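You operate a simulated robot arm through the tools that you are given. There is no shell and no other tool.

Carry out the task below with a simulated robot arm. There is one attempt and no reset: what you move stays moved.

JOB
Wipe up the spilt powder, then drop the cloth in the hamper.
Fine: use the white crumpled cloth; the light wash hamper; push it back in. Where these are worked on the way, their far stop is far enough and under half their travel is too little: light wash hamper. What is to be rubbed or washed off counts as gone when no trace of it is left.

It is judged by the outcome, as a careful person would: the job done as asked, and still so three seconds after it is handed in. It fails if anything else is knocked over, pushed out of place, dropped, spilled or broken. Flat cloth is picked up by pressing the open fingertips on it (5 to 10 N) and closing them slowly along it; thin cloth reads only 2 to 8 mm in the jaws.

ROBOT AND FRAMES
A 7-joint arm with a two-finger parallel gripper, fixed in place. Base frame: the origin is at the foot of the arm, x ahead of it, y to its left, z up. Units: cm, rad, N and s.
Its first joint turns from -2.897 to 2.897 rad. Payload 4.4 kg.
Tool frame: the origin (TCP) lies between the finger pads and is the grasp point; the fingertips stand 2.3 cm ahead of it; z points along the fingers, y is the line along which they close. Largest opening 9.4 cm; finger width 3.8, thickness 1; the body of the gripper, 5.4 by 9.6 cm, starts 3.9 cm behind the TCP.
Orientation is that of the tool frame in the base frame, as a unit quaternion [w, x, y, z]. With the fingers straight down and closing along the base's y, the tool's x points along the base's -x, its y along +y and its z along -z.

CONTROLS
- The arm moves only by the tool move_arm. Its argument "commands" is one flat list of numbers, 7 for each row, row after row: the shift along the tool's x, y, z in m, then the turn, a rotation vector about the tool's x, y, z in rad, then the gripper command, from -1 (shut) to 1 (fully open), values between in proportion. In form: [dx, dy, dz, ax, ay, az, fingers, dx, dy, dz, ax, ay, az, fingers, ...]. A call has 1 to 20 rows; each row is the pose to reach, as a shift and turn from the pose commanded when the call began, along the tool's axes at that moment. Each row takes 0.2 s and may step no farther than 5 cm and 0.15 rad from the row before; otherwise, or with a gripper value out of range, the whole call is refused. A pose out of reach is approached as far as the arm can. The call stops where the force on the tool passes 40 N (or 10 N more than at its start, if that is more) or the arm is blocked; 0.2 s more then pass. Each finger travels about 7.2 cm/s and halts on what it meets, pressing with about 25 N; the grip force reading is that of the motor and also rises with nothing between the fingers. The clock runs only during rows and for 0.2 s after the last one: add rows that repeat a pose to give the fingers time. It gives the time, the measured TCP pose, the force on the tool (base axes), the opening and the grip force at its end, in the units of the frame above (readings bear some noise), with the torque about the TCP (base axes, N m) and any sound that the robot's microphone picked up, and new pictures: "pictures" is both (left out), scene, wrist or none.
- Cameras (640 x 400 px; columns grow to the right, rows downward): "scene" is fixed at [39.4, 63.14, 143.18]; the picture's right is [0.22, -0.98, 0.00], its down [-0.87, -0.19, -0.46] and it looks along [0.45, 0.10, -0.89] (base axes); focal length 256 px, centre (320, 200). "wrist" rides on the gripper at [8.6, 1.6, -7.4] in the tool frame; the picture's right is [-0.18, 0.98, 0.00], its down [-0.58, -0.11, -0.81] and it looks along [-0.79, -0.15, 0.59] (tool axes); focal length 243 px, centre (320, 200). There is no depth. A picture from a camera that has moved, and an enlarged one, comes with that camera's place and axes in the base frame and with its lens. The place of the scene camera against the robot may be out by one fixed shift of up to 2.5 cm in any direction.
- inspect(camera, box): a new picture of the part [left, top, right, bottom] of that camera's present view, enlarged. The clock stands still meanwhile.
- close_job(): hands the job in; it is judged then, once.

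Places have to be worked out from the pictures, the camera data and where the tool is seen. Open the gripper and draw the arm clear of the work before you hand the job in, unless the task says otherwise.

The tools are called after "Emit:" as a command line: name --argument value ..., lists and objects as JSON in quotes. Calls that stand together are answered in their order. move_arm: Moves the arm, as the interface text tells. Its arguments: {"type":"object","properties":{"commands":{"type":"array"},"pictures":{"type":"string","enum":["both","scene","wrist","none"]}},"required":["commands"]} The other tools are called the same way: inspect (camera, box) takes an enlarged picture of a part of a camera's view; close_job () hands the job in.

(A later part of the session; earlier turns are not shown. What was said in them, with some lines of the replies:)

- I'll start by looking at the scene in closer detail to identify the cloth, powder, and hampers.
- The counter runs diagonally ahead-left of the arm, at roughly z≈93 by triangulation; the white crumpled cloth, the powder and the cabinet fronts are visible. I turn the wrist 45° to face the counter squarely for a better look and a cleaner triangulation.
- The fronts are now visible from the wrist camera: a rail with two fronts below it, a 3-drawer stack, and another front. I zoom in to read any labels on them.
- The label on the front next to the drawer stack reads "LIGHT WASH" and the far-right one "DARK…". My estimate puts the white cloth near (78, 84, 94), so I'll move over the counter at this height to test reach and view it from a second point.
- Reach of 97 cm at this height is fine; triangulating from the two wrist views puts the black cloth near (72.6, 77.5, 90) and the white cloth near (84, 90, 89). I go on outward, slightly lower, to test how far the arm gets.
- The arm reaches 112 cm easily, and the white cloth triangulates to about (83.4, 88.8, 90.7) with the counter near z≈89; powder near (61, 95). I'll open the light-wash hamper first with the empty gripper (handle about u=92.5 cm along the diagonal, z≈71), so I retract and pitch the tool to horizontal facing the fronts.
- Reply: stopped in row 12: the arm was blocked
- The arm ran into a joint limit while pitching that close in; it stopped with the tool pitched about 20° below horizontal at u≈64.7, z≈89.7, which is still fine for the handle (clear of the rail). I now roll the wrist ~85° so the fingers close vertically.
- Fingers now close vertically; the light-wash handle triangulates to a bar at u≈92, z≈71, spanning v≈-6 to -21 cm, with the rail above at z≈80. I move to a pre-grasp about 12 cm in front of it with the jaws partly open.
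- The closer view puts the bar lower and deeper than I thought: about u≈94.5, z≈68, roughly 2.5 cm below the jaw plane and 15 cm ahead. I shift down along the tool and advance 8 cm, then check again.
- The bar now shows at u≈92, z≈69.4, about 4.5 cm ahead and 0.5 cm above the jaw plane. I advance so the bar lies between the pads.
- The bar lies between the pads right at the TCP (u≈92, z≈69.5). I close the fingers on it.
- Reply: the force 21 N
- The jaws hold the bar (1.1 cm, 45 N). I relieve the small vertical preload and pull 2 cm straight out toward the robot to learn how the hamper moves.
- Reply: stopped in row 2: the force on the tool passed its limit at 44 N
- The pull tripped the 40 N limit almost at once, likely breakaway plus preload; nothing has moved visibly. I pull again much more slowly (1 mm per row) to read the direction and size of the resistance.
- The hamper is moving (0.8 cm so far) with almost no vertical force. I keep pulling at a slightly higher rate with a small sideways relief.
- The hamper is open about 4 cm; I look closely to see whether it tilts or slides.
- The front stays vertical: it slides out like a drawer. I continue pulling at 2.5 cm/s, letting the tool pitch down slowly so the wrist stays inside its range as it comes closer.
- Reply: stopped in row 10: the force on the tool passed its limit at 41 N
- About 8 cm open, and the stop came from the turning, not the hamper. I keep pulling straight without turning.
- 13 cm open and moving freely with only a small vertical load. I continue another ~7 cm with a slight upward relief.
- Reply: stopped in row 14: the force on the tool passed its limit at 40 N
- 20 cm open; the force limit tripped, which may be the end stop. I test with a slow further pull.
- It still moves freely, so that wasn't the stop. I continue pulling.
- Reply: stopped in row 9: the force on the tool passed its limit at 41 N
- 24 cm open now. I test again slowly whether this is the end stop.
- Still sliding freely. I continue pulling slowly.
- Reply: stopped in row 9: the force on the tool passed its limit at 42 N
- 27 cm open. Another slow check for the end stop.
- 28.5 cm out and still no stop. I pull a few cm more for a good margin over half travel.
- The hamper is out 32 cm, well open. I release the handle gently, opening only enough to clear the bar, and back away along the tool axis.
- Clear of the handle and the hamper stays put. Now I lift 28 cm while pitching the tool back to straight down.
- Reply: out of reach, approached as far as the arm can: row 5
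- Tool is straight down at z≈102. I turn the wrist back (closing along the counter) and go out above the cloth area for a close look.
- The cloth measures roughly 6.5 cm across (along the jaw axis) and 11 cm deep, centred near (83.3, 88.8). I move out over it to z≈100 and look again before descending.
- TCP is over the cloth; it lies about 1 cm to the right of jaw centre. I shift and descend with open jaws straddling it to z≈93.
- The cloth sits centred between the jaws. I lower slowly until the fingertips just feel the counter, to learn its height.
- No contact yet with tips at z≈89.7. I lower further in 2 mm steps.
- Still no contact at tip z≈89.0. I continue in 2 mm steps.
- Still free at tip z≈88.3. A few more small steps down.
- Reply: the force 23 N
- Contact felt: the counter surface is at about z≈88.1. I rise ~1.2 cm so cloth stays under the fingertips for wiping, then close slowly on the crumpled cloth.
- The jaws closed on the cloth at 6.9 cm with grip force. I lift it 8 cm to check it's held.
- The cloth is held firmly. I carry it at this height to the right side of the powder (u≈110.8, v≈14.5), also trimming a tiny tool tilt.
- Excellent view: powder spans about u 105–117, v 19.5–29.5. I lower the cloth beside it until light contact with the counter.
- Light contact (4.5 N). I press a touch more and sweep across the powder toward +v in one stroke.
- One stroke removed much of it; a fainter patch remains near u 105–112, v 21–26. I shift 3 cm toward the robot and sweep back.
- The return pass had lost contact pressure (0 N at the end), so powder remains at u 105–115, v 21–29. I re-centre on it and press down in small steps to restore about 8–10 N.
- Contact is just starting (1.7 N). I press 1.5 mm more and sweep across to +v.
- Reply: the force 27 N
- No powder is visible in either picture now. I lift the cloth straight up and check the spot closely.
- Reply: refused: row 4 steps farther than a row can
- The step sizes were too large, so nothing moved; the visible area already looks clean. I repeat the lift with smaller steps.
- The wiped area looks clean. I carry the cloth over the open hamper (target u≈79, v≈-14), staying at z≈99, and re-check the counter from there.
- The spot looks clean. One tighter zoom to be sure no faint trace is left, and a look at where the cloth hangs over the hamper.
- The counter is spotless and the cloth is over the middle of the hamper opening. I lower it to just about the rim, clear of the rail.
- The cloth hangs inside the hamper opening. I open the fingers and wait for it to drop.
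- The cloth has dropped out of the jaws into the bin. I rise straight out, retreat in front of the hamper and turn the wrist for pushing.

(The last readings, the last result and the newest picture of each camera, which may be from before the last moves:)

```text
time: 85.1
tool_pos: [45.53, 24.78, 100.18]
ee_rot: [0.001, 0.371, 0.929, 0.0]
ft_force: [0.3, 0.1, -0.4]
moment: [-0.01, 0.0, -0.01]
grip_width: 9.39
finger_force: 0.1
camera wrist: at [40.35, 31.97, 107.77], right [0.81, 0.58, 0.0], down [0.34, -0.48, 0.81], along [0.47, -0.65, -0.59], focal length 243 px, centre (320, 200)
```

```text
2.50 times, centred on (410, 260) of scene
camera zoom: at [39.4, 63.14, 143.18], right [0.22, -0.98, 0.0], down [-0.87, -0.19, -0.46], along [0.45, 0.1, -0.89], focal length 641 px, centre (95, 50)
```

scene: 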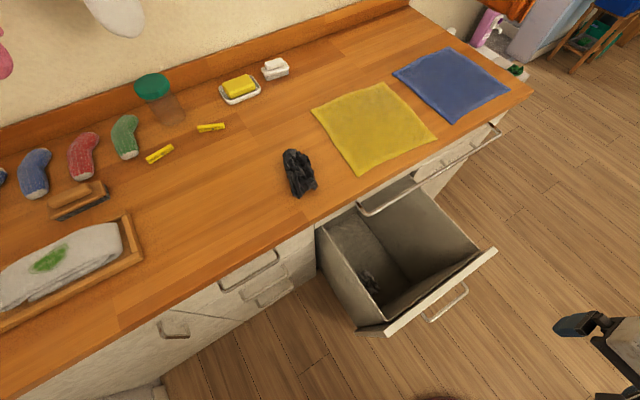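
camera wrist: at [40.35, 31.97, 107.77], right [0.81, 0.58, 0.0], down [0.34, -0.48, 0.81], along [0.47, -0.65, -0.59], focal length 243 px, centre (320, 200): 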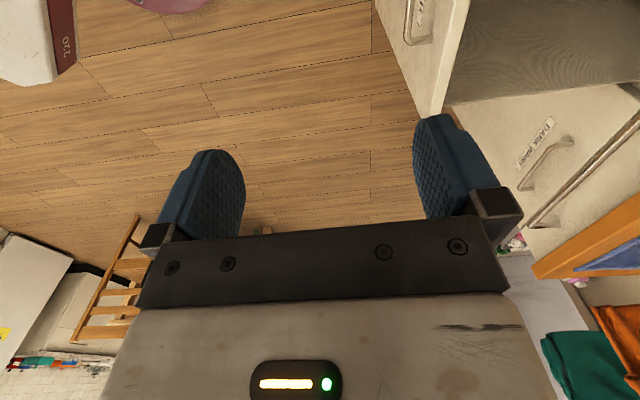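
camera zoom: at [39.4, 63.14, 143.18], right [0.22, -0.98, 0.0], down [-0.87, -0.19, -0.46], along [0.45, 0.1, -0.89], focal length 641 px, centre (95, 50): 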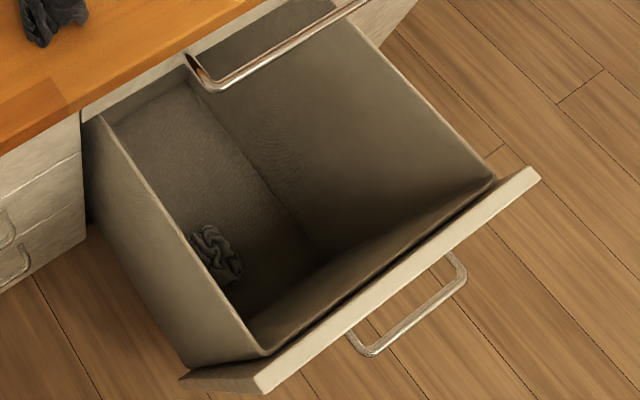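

The cloth lies at the bottom of the light-wash bin. I now descend in front of the hamper and pitch the tool back toward the panel, jaws half-open.

Emit:
move_arm --commands '[0.002, -0.002, 0.04, 0, 0, 0, 0.6, 0.004, -0.004, 0.08, 0, 0, 0, 0.3, 0.006, -0.006, 0.12, 0, 0, 0, 0, 0.009, -0.01, 0.16, 0, 0, 0, -0.15, 0.009, -0.01, 0.2, 0, 0, 0, -0.15, 0.009, -0.01, 0.24, -0.1, 0, 0, -0.15, 0.009, -0.01, 0.265, -0.2, 0, 0, -0.15, 0.009, -0.01, 0.265, -0.32, 0, 0, -0.15, 0.009, -0.01, 0.265, -0.45, 0, 0, -0.15, 0.009, -0.01, 0.265, -0.58, 0, 0, -0.15, 0.009, -0.01, 0.265, -0.71, 0, 0, -0.15, 0.009, -0.01, 0.265, -0.84, 0, 0, -0.15, 0.009, -0.01, 0.265, -0.96, 0, 0, -0.15, 0.009, -0.01, 0.265, -1.056, 0, 0, -0.15]' --pictures "both"

```text
time: 88.1
tool_pos: [44.35, 24.77, 73.77]
ee_rot: [0.188, 0.32, 0.802, 0.469]
ft_force: [-0.1, -0.5, 0.2]
moment: [-0.02, 0.02, 0.0]
grip_width: 3.99
finger_force: 0.1
camera wrist: at [34.12, 26.5, 78.86], right [0.46, 0.22, 0.86], down [-0.1, -0.95, 0.3], along [0.88, -0.23, -0.42], focal length 243 px, centre (320, 200)
```

scene: 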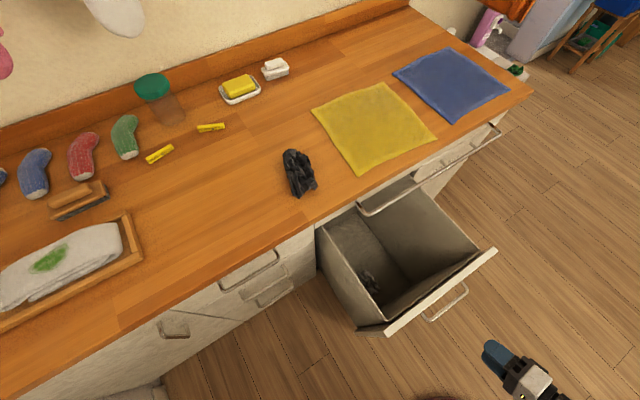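
wrist: 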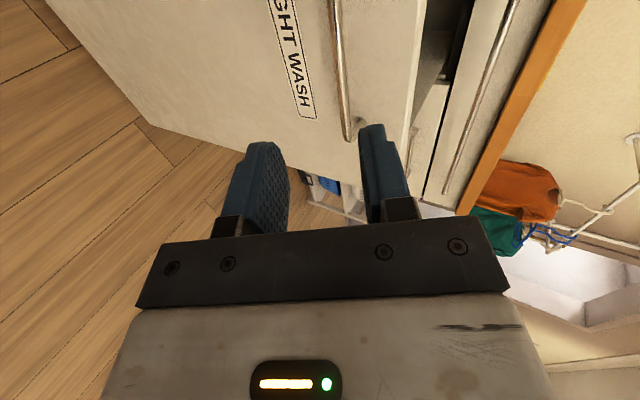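

The hamper handle is ~11.6 cm ahead and 1.4 cm above the jaw plane. I move in with the half-open jaws straddling the bar until the fingertips are near the panel.

Emit:
move_arm --commands '[0, 0.007, 0.02, 0, 0, 0, -0.15, 0, 0.015, 0.045, 0, 0, 0, -0.15, 0, 0.015, 0.075, 0, 0, 0, -0.15, 0, 0.015, 0.095, 0, 0, 0, -0.15, 0, 0.015, 0.105, 0, 0, 0, -0.15, 0, 0.015, 0.115, 0, 0, 0, -0.15, 0, 0.015, 0.115, 0, 0, 0, -0.15]' --pictures "both"

```text
time: 89.7
tool_pos: [51.67, 32.55, 69.33]
ee_rot: [0.187, 0.321, 0.802, 0.467]
ft_force: [-0.9, 0.0, -0.1]
moment: [-0.01, 0.01, 0.0]
grip_width: 4.02
finger_force: 0.1
camera wrist: at [41.46, 34.33, 74.44], right [0.47, 0.22, 0.86], down [-0.1, -0.95, 0.3], along [0.88, -0.23, -0.42], focal length 243 px, centre (320, 200)
```

scene: 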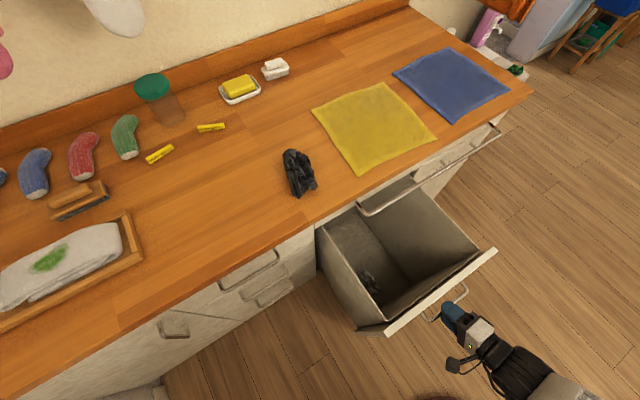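
wrist: 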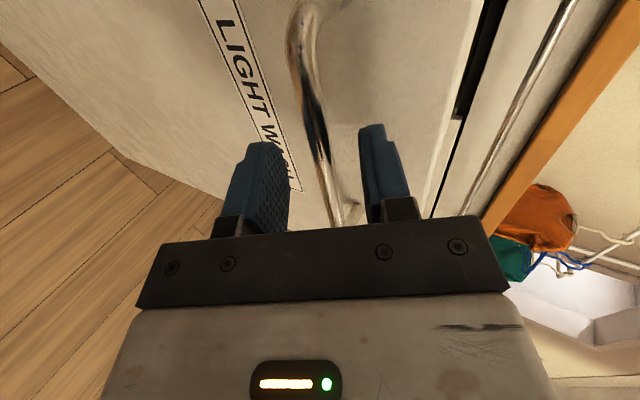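

The bar is between the fingers. I advance straight toward the counter in 3 mm steps to make soft contact with the panel and start it moving.

Emit:
move_arm --commands '[0, 0.0015, 0.0026, 0, 0, 0, -0.15, 0, 0.0029, 0.0052, 0, 0, 0, -0.15, 0, 0.0044, 0.0078, 0, 0, 0, -0.15, 0, 0.0059, 0.0104, 0, 0, 0, -0.15, 0, 0.0073, 0.0131, 0, 0, 0, -0.15, 0, 0.0088, 0.0157, 0, 0, 0, -0.15, 0, 0.0103, 0.0183, 0, 0, 0, -0.15, 0, 0.0118, 0.0209, 0, 0, 0, -0.15, 0, 0.0132, 0.0235, 0, 0, 0, -0.15, 0, 0.0147, 0.0261, 0, 0, 0, -0.15, 0, 0.0162, 0.0287, 0, 0, 0, -0.15, 0, 0.0176, 0.0313, 0, 0, 0, -0.15]' --pictures "both"

```text
time: 92.3
tool_pos: [54.23, 35.01, 69.29]
ee_rot: [0.187, 0.321, 0.802, 0.468]
ft_force: [-0.1, -0.3, 0.1]
moment: [-0.02, 0.06, 0.0]
grip_width: 3.99
finger_force: 0.1
camera wrist: at [43.96, 36.94, 74.46], right [0.47, 0.22, 0.86], down [-0.1, -0.95, 0.3], along [0.88, -0.23, -0.42], focal length 243 px, centre (320, 200)
```

scene: 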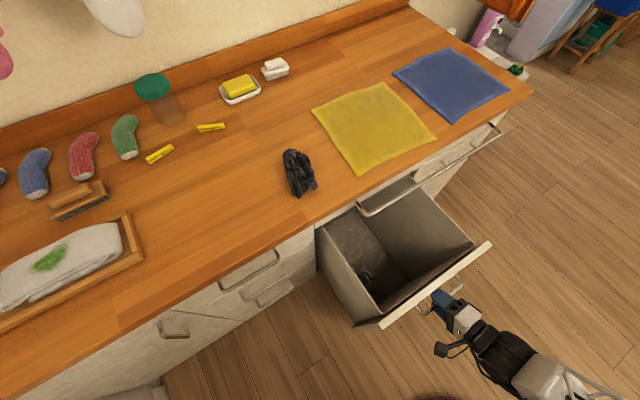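
wrist: 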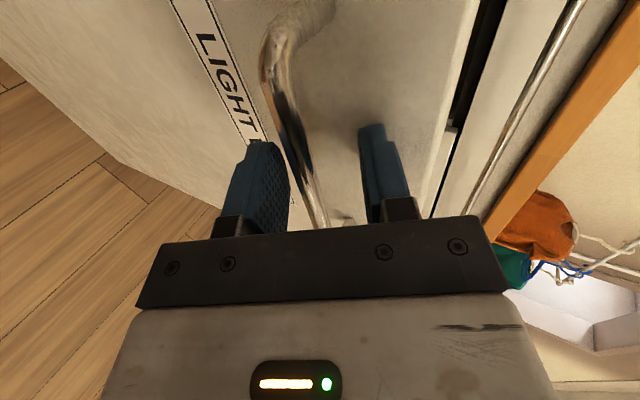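

Contact is made and the hamper slides in easily with little force. I keep pushing at 2.5 cm/s.

Emit:
move_arm --commands '[0, 0.0025, 0.0043, 0, 0, 0, -0.15, 0, 0.0049, 0.0087, 0, 0, 0, -0.15, 0, 0.0074, 0.0131, 0, 0, 0, -0.15, 0, 0.0098, 0.0174, 0, 0, 0, -0.15, 0, 0.0123, 0.0218, 0, 0, 0, -0.15, 0, 0.0147, 0.0261, 0, 0, 0, -0.15, 0, 0.0172, 0.0305, 0, 0, 0, -0.15, 0, 0.0196, 0.0348, 0, 0, 0, -0.15, 0, 0.0221, 0.0392, 0, 0, 0, -0.15, 0, 0.0245, 0.0435, 0, 0, 0, -0.15, 0, 0.027, 0.0479, 0, 0, 0, -0.15, 0, 0.0294, 0.0522, 0, 0, 0, -0.15, 0, 0.0319, 0.0566, 0, 0, 0, -0.15, 0, 0.0343, 0.0609, 0, 0, 0, -0.15, 0, 0.0368, 0.0653, 0, 0, 0, -0.15, 0, 0.0392, 0.0697, 0, 0, 0, -0.15, 0, 0.0417, 0.074, 0, 0, 0, -0.15, 0, 0.0441, 0.0784, 0, 0, 0, -0.15, 0, 0.0466, 0.0827, 0, 0, 0, -0.15, 0, 0.049, 0.0871, 0, 0, 0, -0.15]' --pictures "both"

```text
time: 96.5
tool_pos: [61.08, 42.44, 69.36]
ee_rot: [0.187, 0.32, 0.801, 0.47]
ft_force: [-0.4, 0.2, 0.1]
moment: [0.0, 0.06, 0.01]
grip_width: 3.98
finger_force: 0.0
camera wrist: at [50.89, 44.19, 74.4], right [0.47, 0.22, 0.86], down [-0.1, -0.95, 0.3], along [0.88, -0.23, -0.42], focal length 243 px, centre (320, 200)
```

scene: 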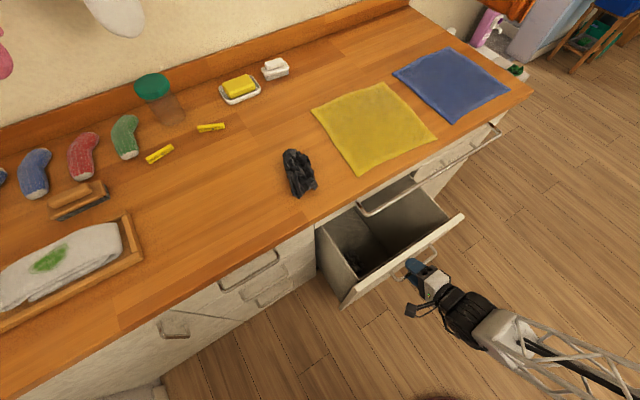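
wrist: 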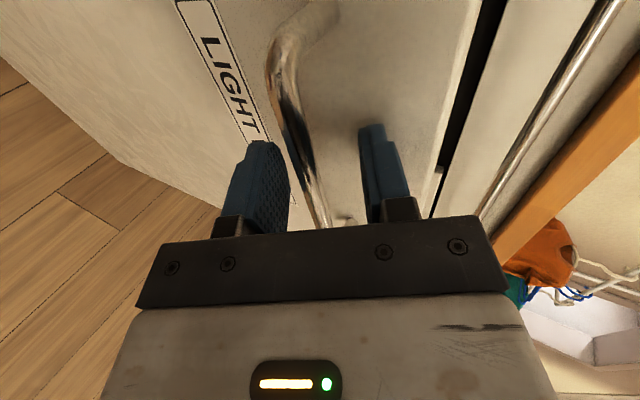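

It follows smoothly; TCP is at u≈73. I push another 10 cm.

Emit:
move_arm --commands '[0, 0.0025, 0.0043, 0, 0, 0, -0.15, 0, 0.0049, 0.0087, 0, 0, 0, -0.15, 0, 0.0074, 0.0131, 0, 0, 0, -0.15, 0, 0.0098, 0.0174, 0, 0, 0, -0.15, 0, 0.0123, 0.0218, 0, 0, 0, -0.15, 0, 0.0147, 0.0261, 0, 0, 0, -0.15, 0, 0.0172, 0.0305, 0, 0, 0, -0.15, 0, 0.0196, 0.0348, 0, 0, 0, -0.15, 0, 0.0221, 0.0392, 0, 0, 0, -0.15, 0, 0.0245, 0.0435, 0, 0, 0, -0.15, 0, 0.027, 0.0479, 0, 0, 0, -0.15, 0, 0.0294, 0.0522, 0, 0, 0, -0.15, 0, 0.0319, 0.0566, 0, 0, 0, -0.15, 0, 0.0343, 0.0609, 0, 0, 0, -0.15, 0, 0.0368, 0.0653, 0, 0, 0, -0.15, 0, 0.0392, 0.0697, 0, 0, 0, -0.15, 0, 0.0417, 0.074, 0, 0, 0, -0.15, 0, 0.0441, 0.0784, 0, 0, 0, -0.15, 0, 0.0466, 0.0827, 0, 0, 0, -0.15, 0, 0.049, 0.0871, 0, 0, 0, -0.15]' --pictures "both"

```text
time: 100.7
tool_pos: [67.83, 49.53, 69.24]
ee_rot: [0.186, 0.32, 0.802, 0.468]
ft_force: [0.2, 0.2, -0.9]
moment: [0.01, 0.0, -0.02]
grip_width: 4.01
finger_force: 0.0
camera wrist: at [57.72, 51.43, 74.4], right [0.47, 0.22, 0.86], down [-0.1, -0.95, 0.3], along [0.88, -0.23, -0.42], focal length 243 px, centre (320, 200)
```

scene: 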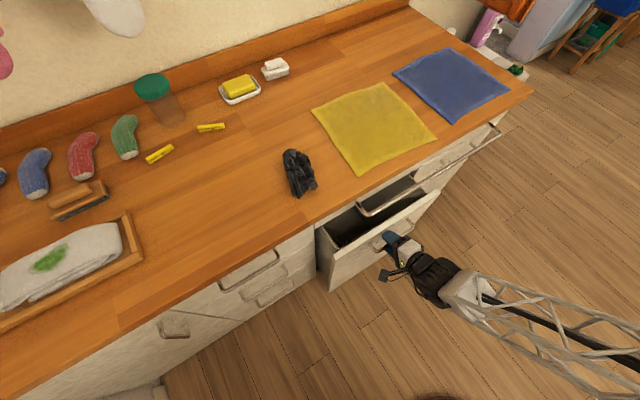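
wrist: 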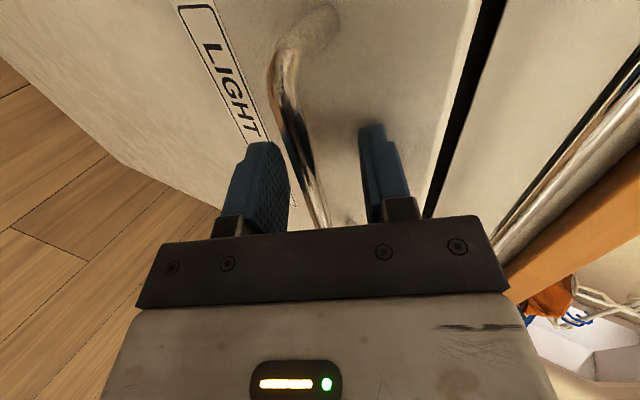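

TCP u≈83; the closed position should come at about u≈94. I push 8 cm more, then finish slowly.

Emit:
move_arm --commands '[0, 0.0025, 0.0043, 0, 0, 0, -0.15, 0, 0.0049, 0.0087, 0, 0, 0, -0.15, 0, 0.0074, 0.0131, 0, 0, 0, -0.15, 0, 0.0098, 0.0174, 0, 0, 0, -0.15, 0, 0.0123, 0.0218, 0, 0, 0, -0.15, 0, 0.0147, 0.0261, 0, 0, 0, -0.15, 0, 0.0172, 0.0305, 0, 0, 0, -0.15, 0, 0.0196, 0.0348, 0, 0, 0, -0.15, 0, 0.0221, 0.0392, 0, 0, 0, -0.15, 0, 0.0245, 0.0435, 0, 0, 0, -0.15, 0, 0.027, 0.0479, 0, 0, 0, -0.15, 0, 0.0294, 0.0522, 0, 0, 0, -0.15, 0, 0.0319, 0.0566, 0, 0, 0, -0.15, 0, 0.0343, 0.0609, 0, 0, 0, -0.15, 0, 0.0368, 0.0653, 0, 0, 0, -0.15, 0, 0.0392, 0.0697, 0, 0, 0, -0.15]' --pictures "both"

```text
time: 104.1
tool_pos: [73.44, 55.4, 69.22]
ee_rot: [0.187, 0.32, 0.803, 0.468]
ft_force: [0.4, -0.8, 0.1]
moment: [-0.02, 0.03, -0.03]
grip_width: 4.01
finger_force: 0.1
camera wrist: at [63.3, 57.2, 74.36], right [0.47, 0.22, 0.86], down [-0.1, -0.95, 0.3], along [0.88, -0.23, -0.42], focal length 243 px, centre (320, 200)
```

scene: 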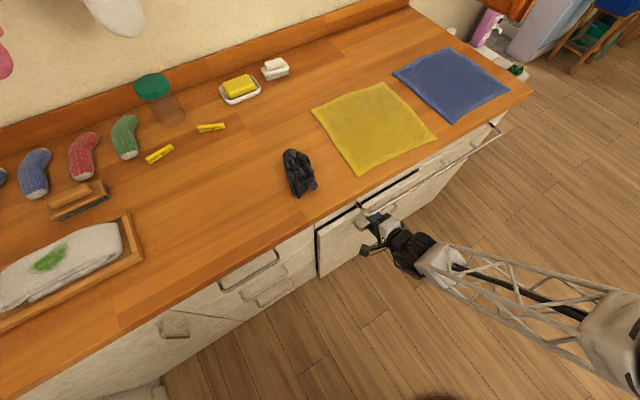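
wrist: 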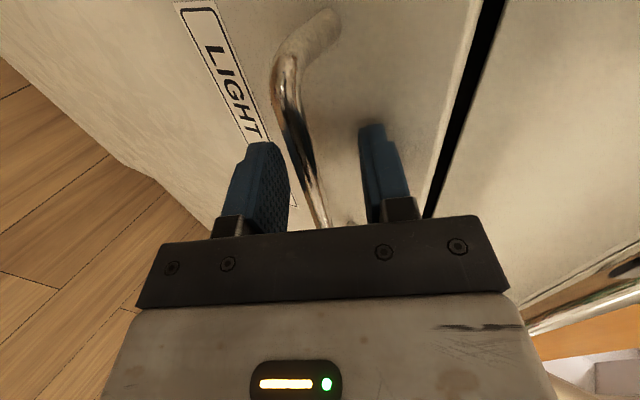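

About 2–3 cm left (u≈91.1). I finish the push slowly until it meets the stop.

Emit:
move_arm --commands '[0, 0.0012, 0.0022, 0, 0, 0, -0.15, 0, 0.0025, 0.0043, 0, 0, 0, -0.15, 0, 0.0037, 0.0065, 0, 0, 0, -0.15, 0, 0.0049, 0.0087, 0, 0, 0, -0.15, 0, 0.0061, 0.0109, 0, 0, 0, -0.15, 0, 0.0074, 0.0131, 0, 0, 0, -0.15, 0, 0.0086, 0.0152, 0, 0, 0, -0.15, 0, 0.0098, 0.0174, 0, 0, 0, -0.15, 0, 0.0105, 0.0187, 0, 0, 0, -0.15, 0, 0.0113, 0.02, 0, 0, 0, -0.15, 0, 0.012, 0.0213, 0, 0, 0, -0.15, 0, 0.0127, 0.0226, 0, 0, 0, -0.15, 0, 0.0135, 0.0239, 0, 0, 0, -0.15, 0, 0.0142, 0.0252, 0, 0, 0, -0.15, 0, 0.0149, 0.0265, 0, 0, 0, -0.15]' --pictures "both"

```text
time: 106.9
tool_pos: [75.31, 57.15, 69.27]
ee_rot: [0.187, 0.321, 0.802, 0.468]
ft_force: [-19.9, -18.5, 15.4]
moment: [0.47, -0.89, -0.48]
grip_width: 3.97
finger_force: 0.0
stopped in row 14: the force on the tool passed its limit at 51 N (the readings are from after the stop); the commanded pose is now the measured one
camera wrist: at [65.12, 59.09, 74.44], right [0.47, 0.22, 0.86], down [-0.1, -0.95, 0.3], along [0.88, -0.23, -0.42], focal length 243 px, centre (320, 200)
```

scene: 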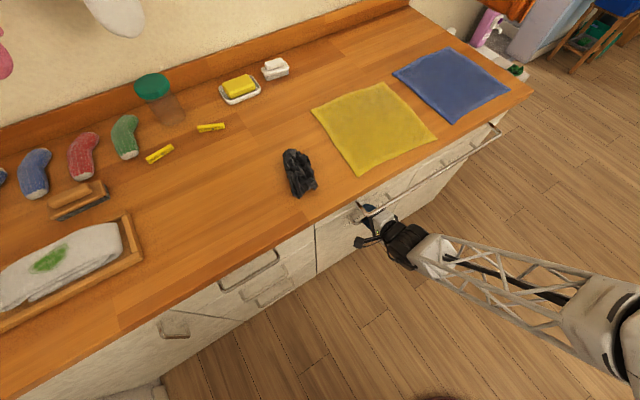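
wrist: 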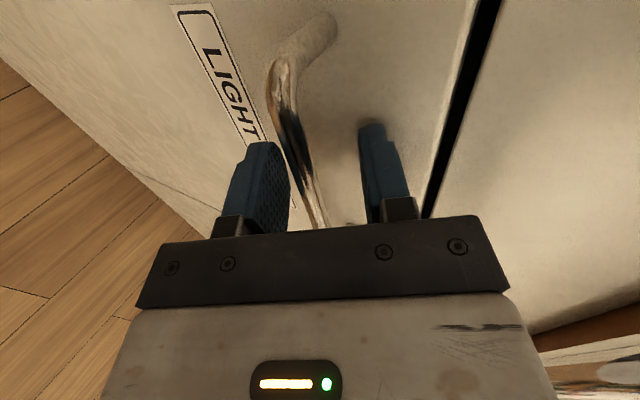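

The hamper met its stop (51 N) and its front is flush. I back out along the tool axis while keeping the bar centred between the fingers so nothing drags it.

Emit:
move_arm --commands '[0, -0.001, -0.004, 0, 0, 0, -0.15, 0, -0.005, -0.008, 0, 0, 0, -0.15, 0, -0.009, -0.014, 0, 0, 0, -0.15, 0, -0.009, -0.025, 0, 0, 0, -0.15, 0, -0.009, -0.045, 0, 0, 0, -0.15, 0, -0.009, -0.07, 0, 0, 0, -0.15, 0, -0.009, -0.1, 0, 0, 0, -0.15, 0, -0.009, -0.14, 0, 0, 0, -0.15, 0, -0.009, -0.18, 0, 0, 0, -0.15]' --pictures "both"

Emit:
inspect --camera "scene" --box '[290, 150, 450, 290]'

```text
time: 108.9
tool_pos: [64.4, 45.55, 77.5]
ee_rot: [0.187, 0.32, 0.802, 0.468]
ft_force: [-0.1, -0.2, -0.6]
moment: [-0.03, 0.01, -0.02]
grip_width: 4.01
finger_force: 0.1
camera wrist: at [54.29, 47.28, 82.59], right [0.47, 0.22, 0.86], down [-0.1, -0.95, 0.3], along [0.88, -0.23, -0.42], focal length 243 px, centre (320, 200)
```

scene: 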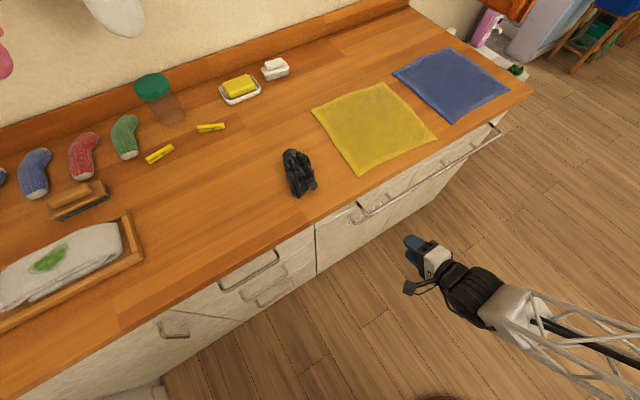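
wrist: 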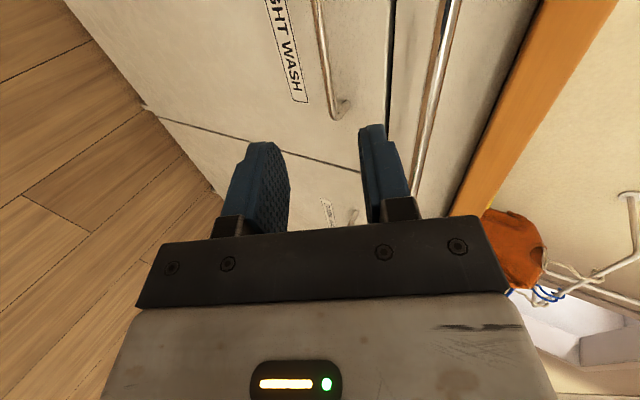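

```text
2.86 times, centred on (370, 220) of scene
camera zoom: at [39.4, 63.14, 143.18], right [0.22, -0.98, 0.0], down [-0.87, -0.19, -0.46], along [0.45, 0.1, -0.89], focal length 733 px, centre (177, 143)
```

zoom: 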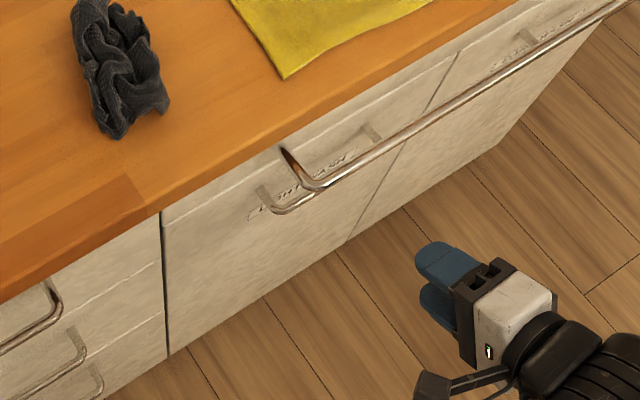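

The light-wash front is flush with its neighbours and everything on the counter is where it was. I retreat further, open the gripper fully, and take a last look.

Emit:
move_arm --commands '[0, -0.0147, -0.0261, 0, 0, 0, 0.2, 0, -0.0294, -0.0522, 0, 0, 0, 0.6, 0, -0.0441, -0.0783, 0, 0, 0, 1, 0, -0.0588, -0.1044, 0, 0, 0, 1, 0, -0.0735, -0.1305, 0, 0, 0, 1, 0, -0.0735, -0.1305, 0, 0, 0, 1, 0, -0.0735, -0.1305, 0, 0, 0, 1, 0, -0.0735, -0.1305, 0, 0, 0, 1]' --pictures "both"

Emit:
inspect --camera "scene" --box '[290, 150, 450, 290]'

Emit:
inspect --camera "scene" --box '[150, 140, 290, 250]'

```text
time: 110.7
tool_pos: [53.81, 34.61, 77.34]
ee_rot: [0.187, 0.321, 0.802, 0.468]
ft_force: [-0.7, -0.3, -0.3]
moment: [0.03, -0.02, 0.01]
grip_width: 9.43
finger_force: 0.0
camera wrist: at [43.67, 36.45, 82.41], right [0.47, 0.22, 0.86], down [-0.1, -0.95, 0.3], along [0.88, -0.23, -0.42], focal length 243 px, centre (320, 200)
```

scene: 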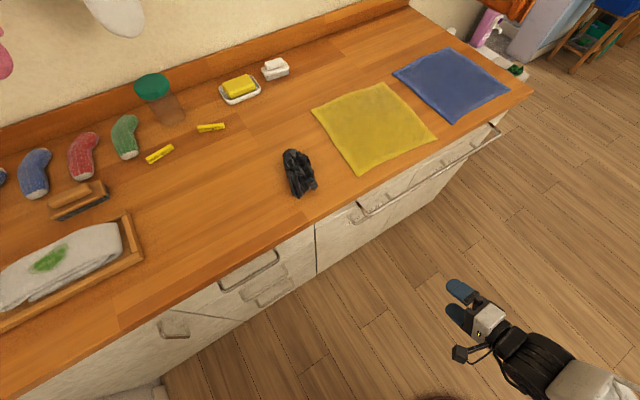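
wrist: 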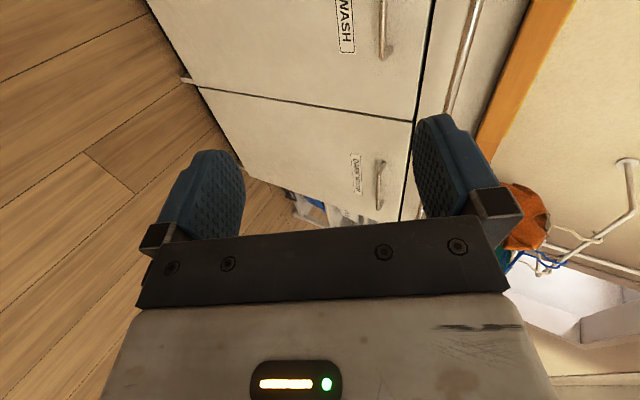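

```text
2.86 times, centred on (370, 220) of scene
camera zoom: at [39.4, 63.14, 143.18], right [0.22, -0.98, 0.0], down [-0.87, -0.19, -0.46], along [0.45, 0.1, -0.89], focal length 733 px, centre (177, 143)
```

zoom: 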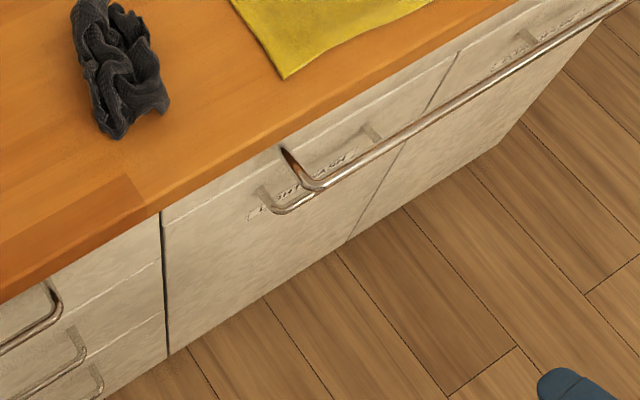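

```text
3.64 times, centred on (220, 195) of scene
camera zoom: at [39.4, 63.14, 143.18], right [0.22, -0.98, 0.0], down [-0.87, -0.19, -0.46], along [0.45, 0.1, -0.89], focal length 932 px, centre (684, 218)
```

zoom: 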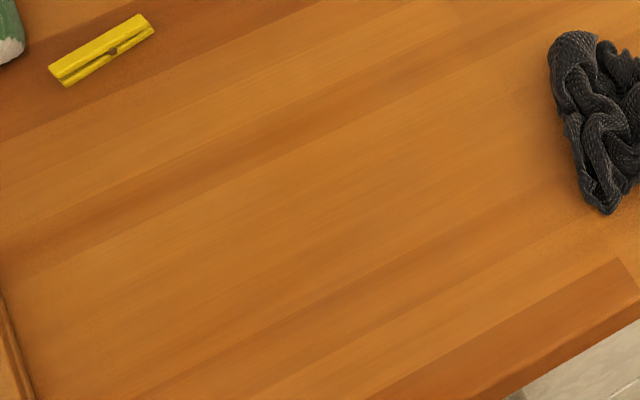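

The powder is gone, the white cloth is in the light-wash hamper, and the hamper is pushed back flush. Nothing else has moved, the gripper is open and the arm is clear, so I hand the job in.

Emit:
close_job

```text
The job is handed in.
```

The job is done and handed in. I don't have the judge's verdict, only what the last pictures show.

- **Powder:** I wiped it up with the white crumpled cloth. The enlarged pictures of the spot show bare wood and no trace left.
- **Cloth:** I dropped it into the light wash hamper and saw it lying at the bottom of the bin before closing.
- **Hamper:** I pulled it out about 32 cm without reaching its far stop. I then pushed it back until it met the closed stop, and its front is flush with the ones beside it.
- **Everything else:** In the last pictures, the other things on the counter are where they were at the start. The gripper is open and the arm is clear of the work.
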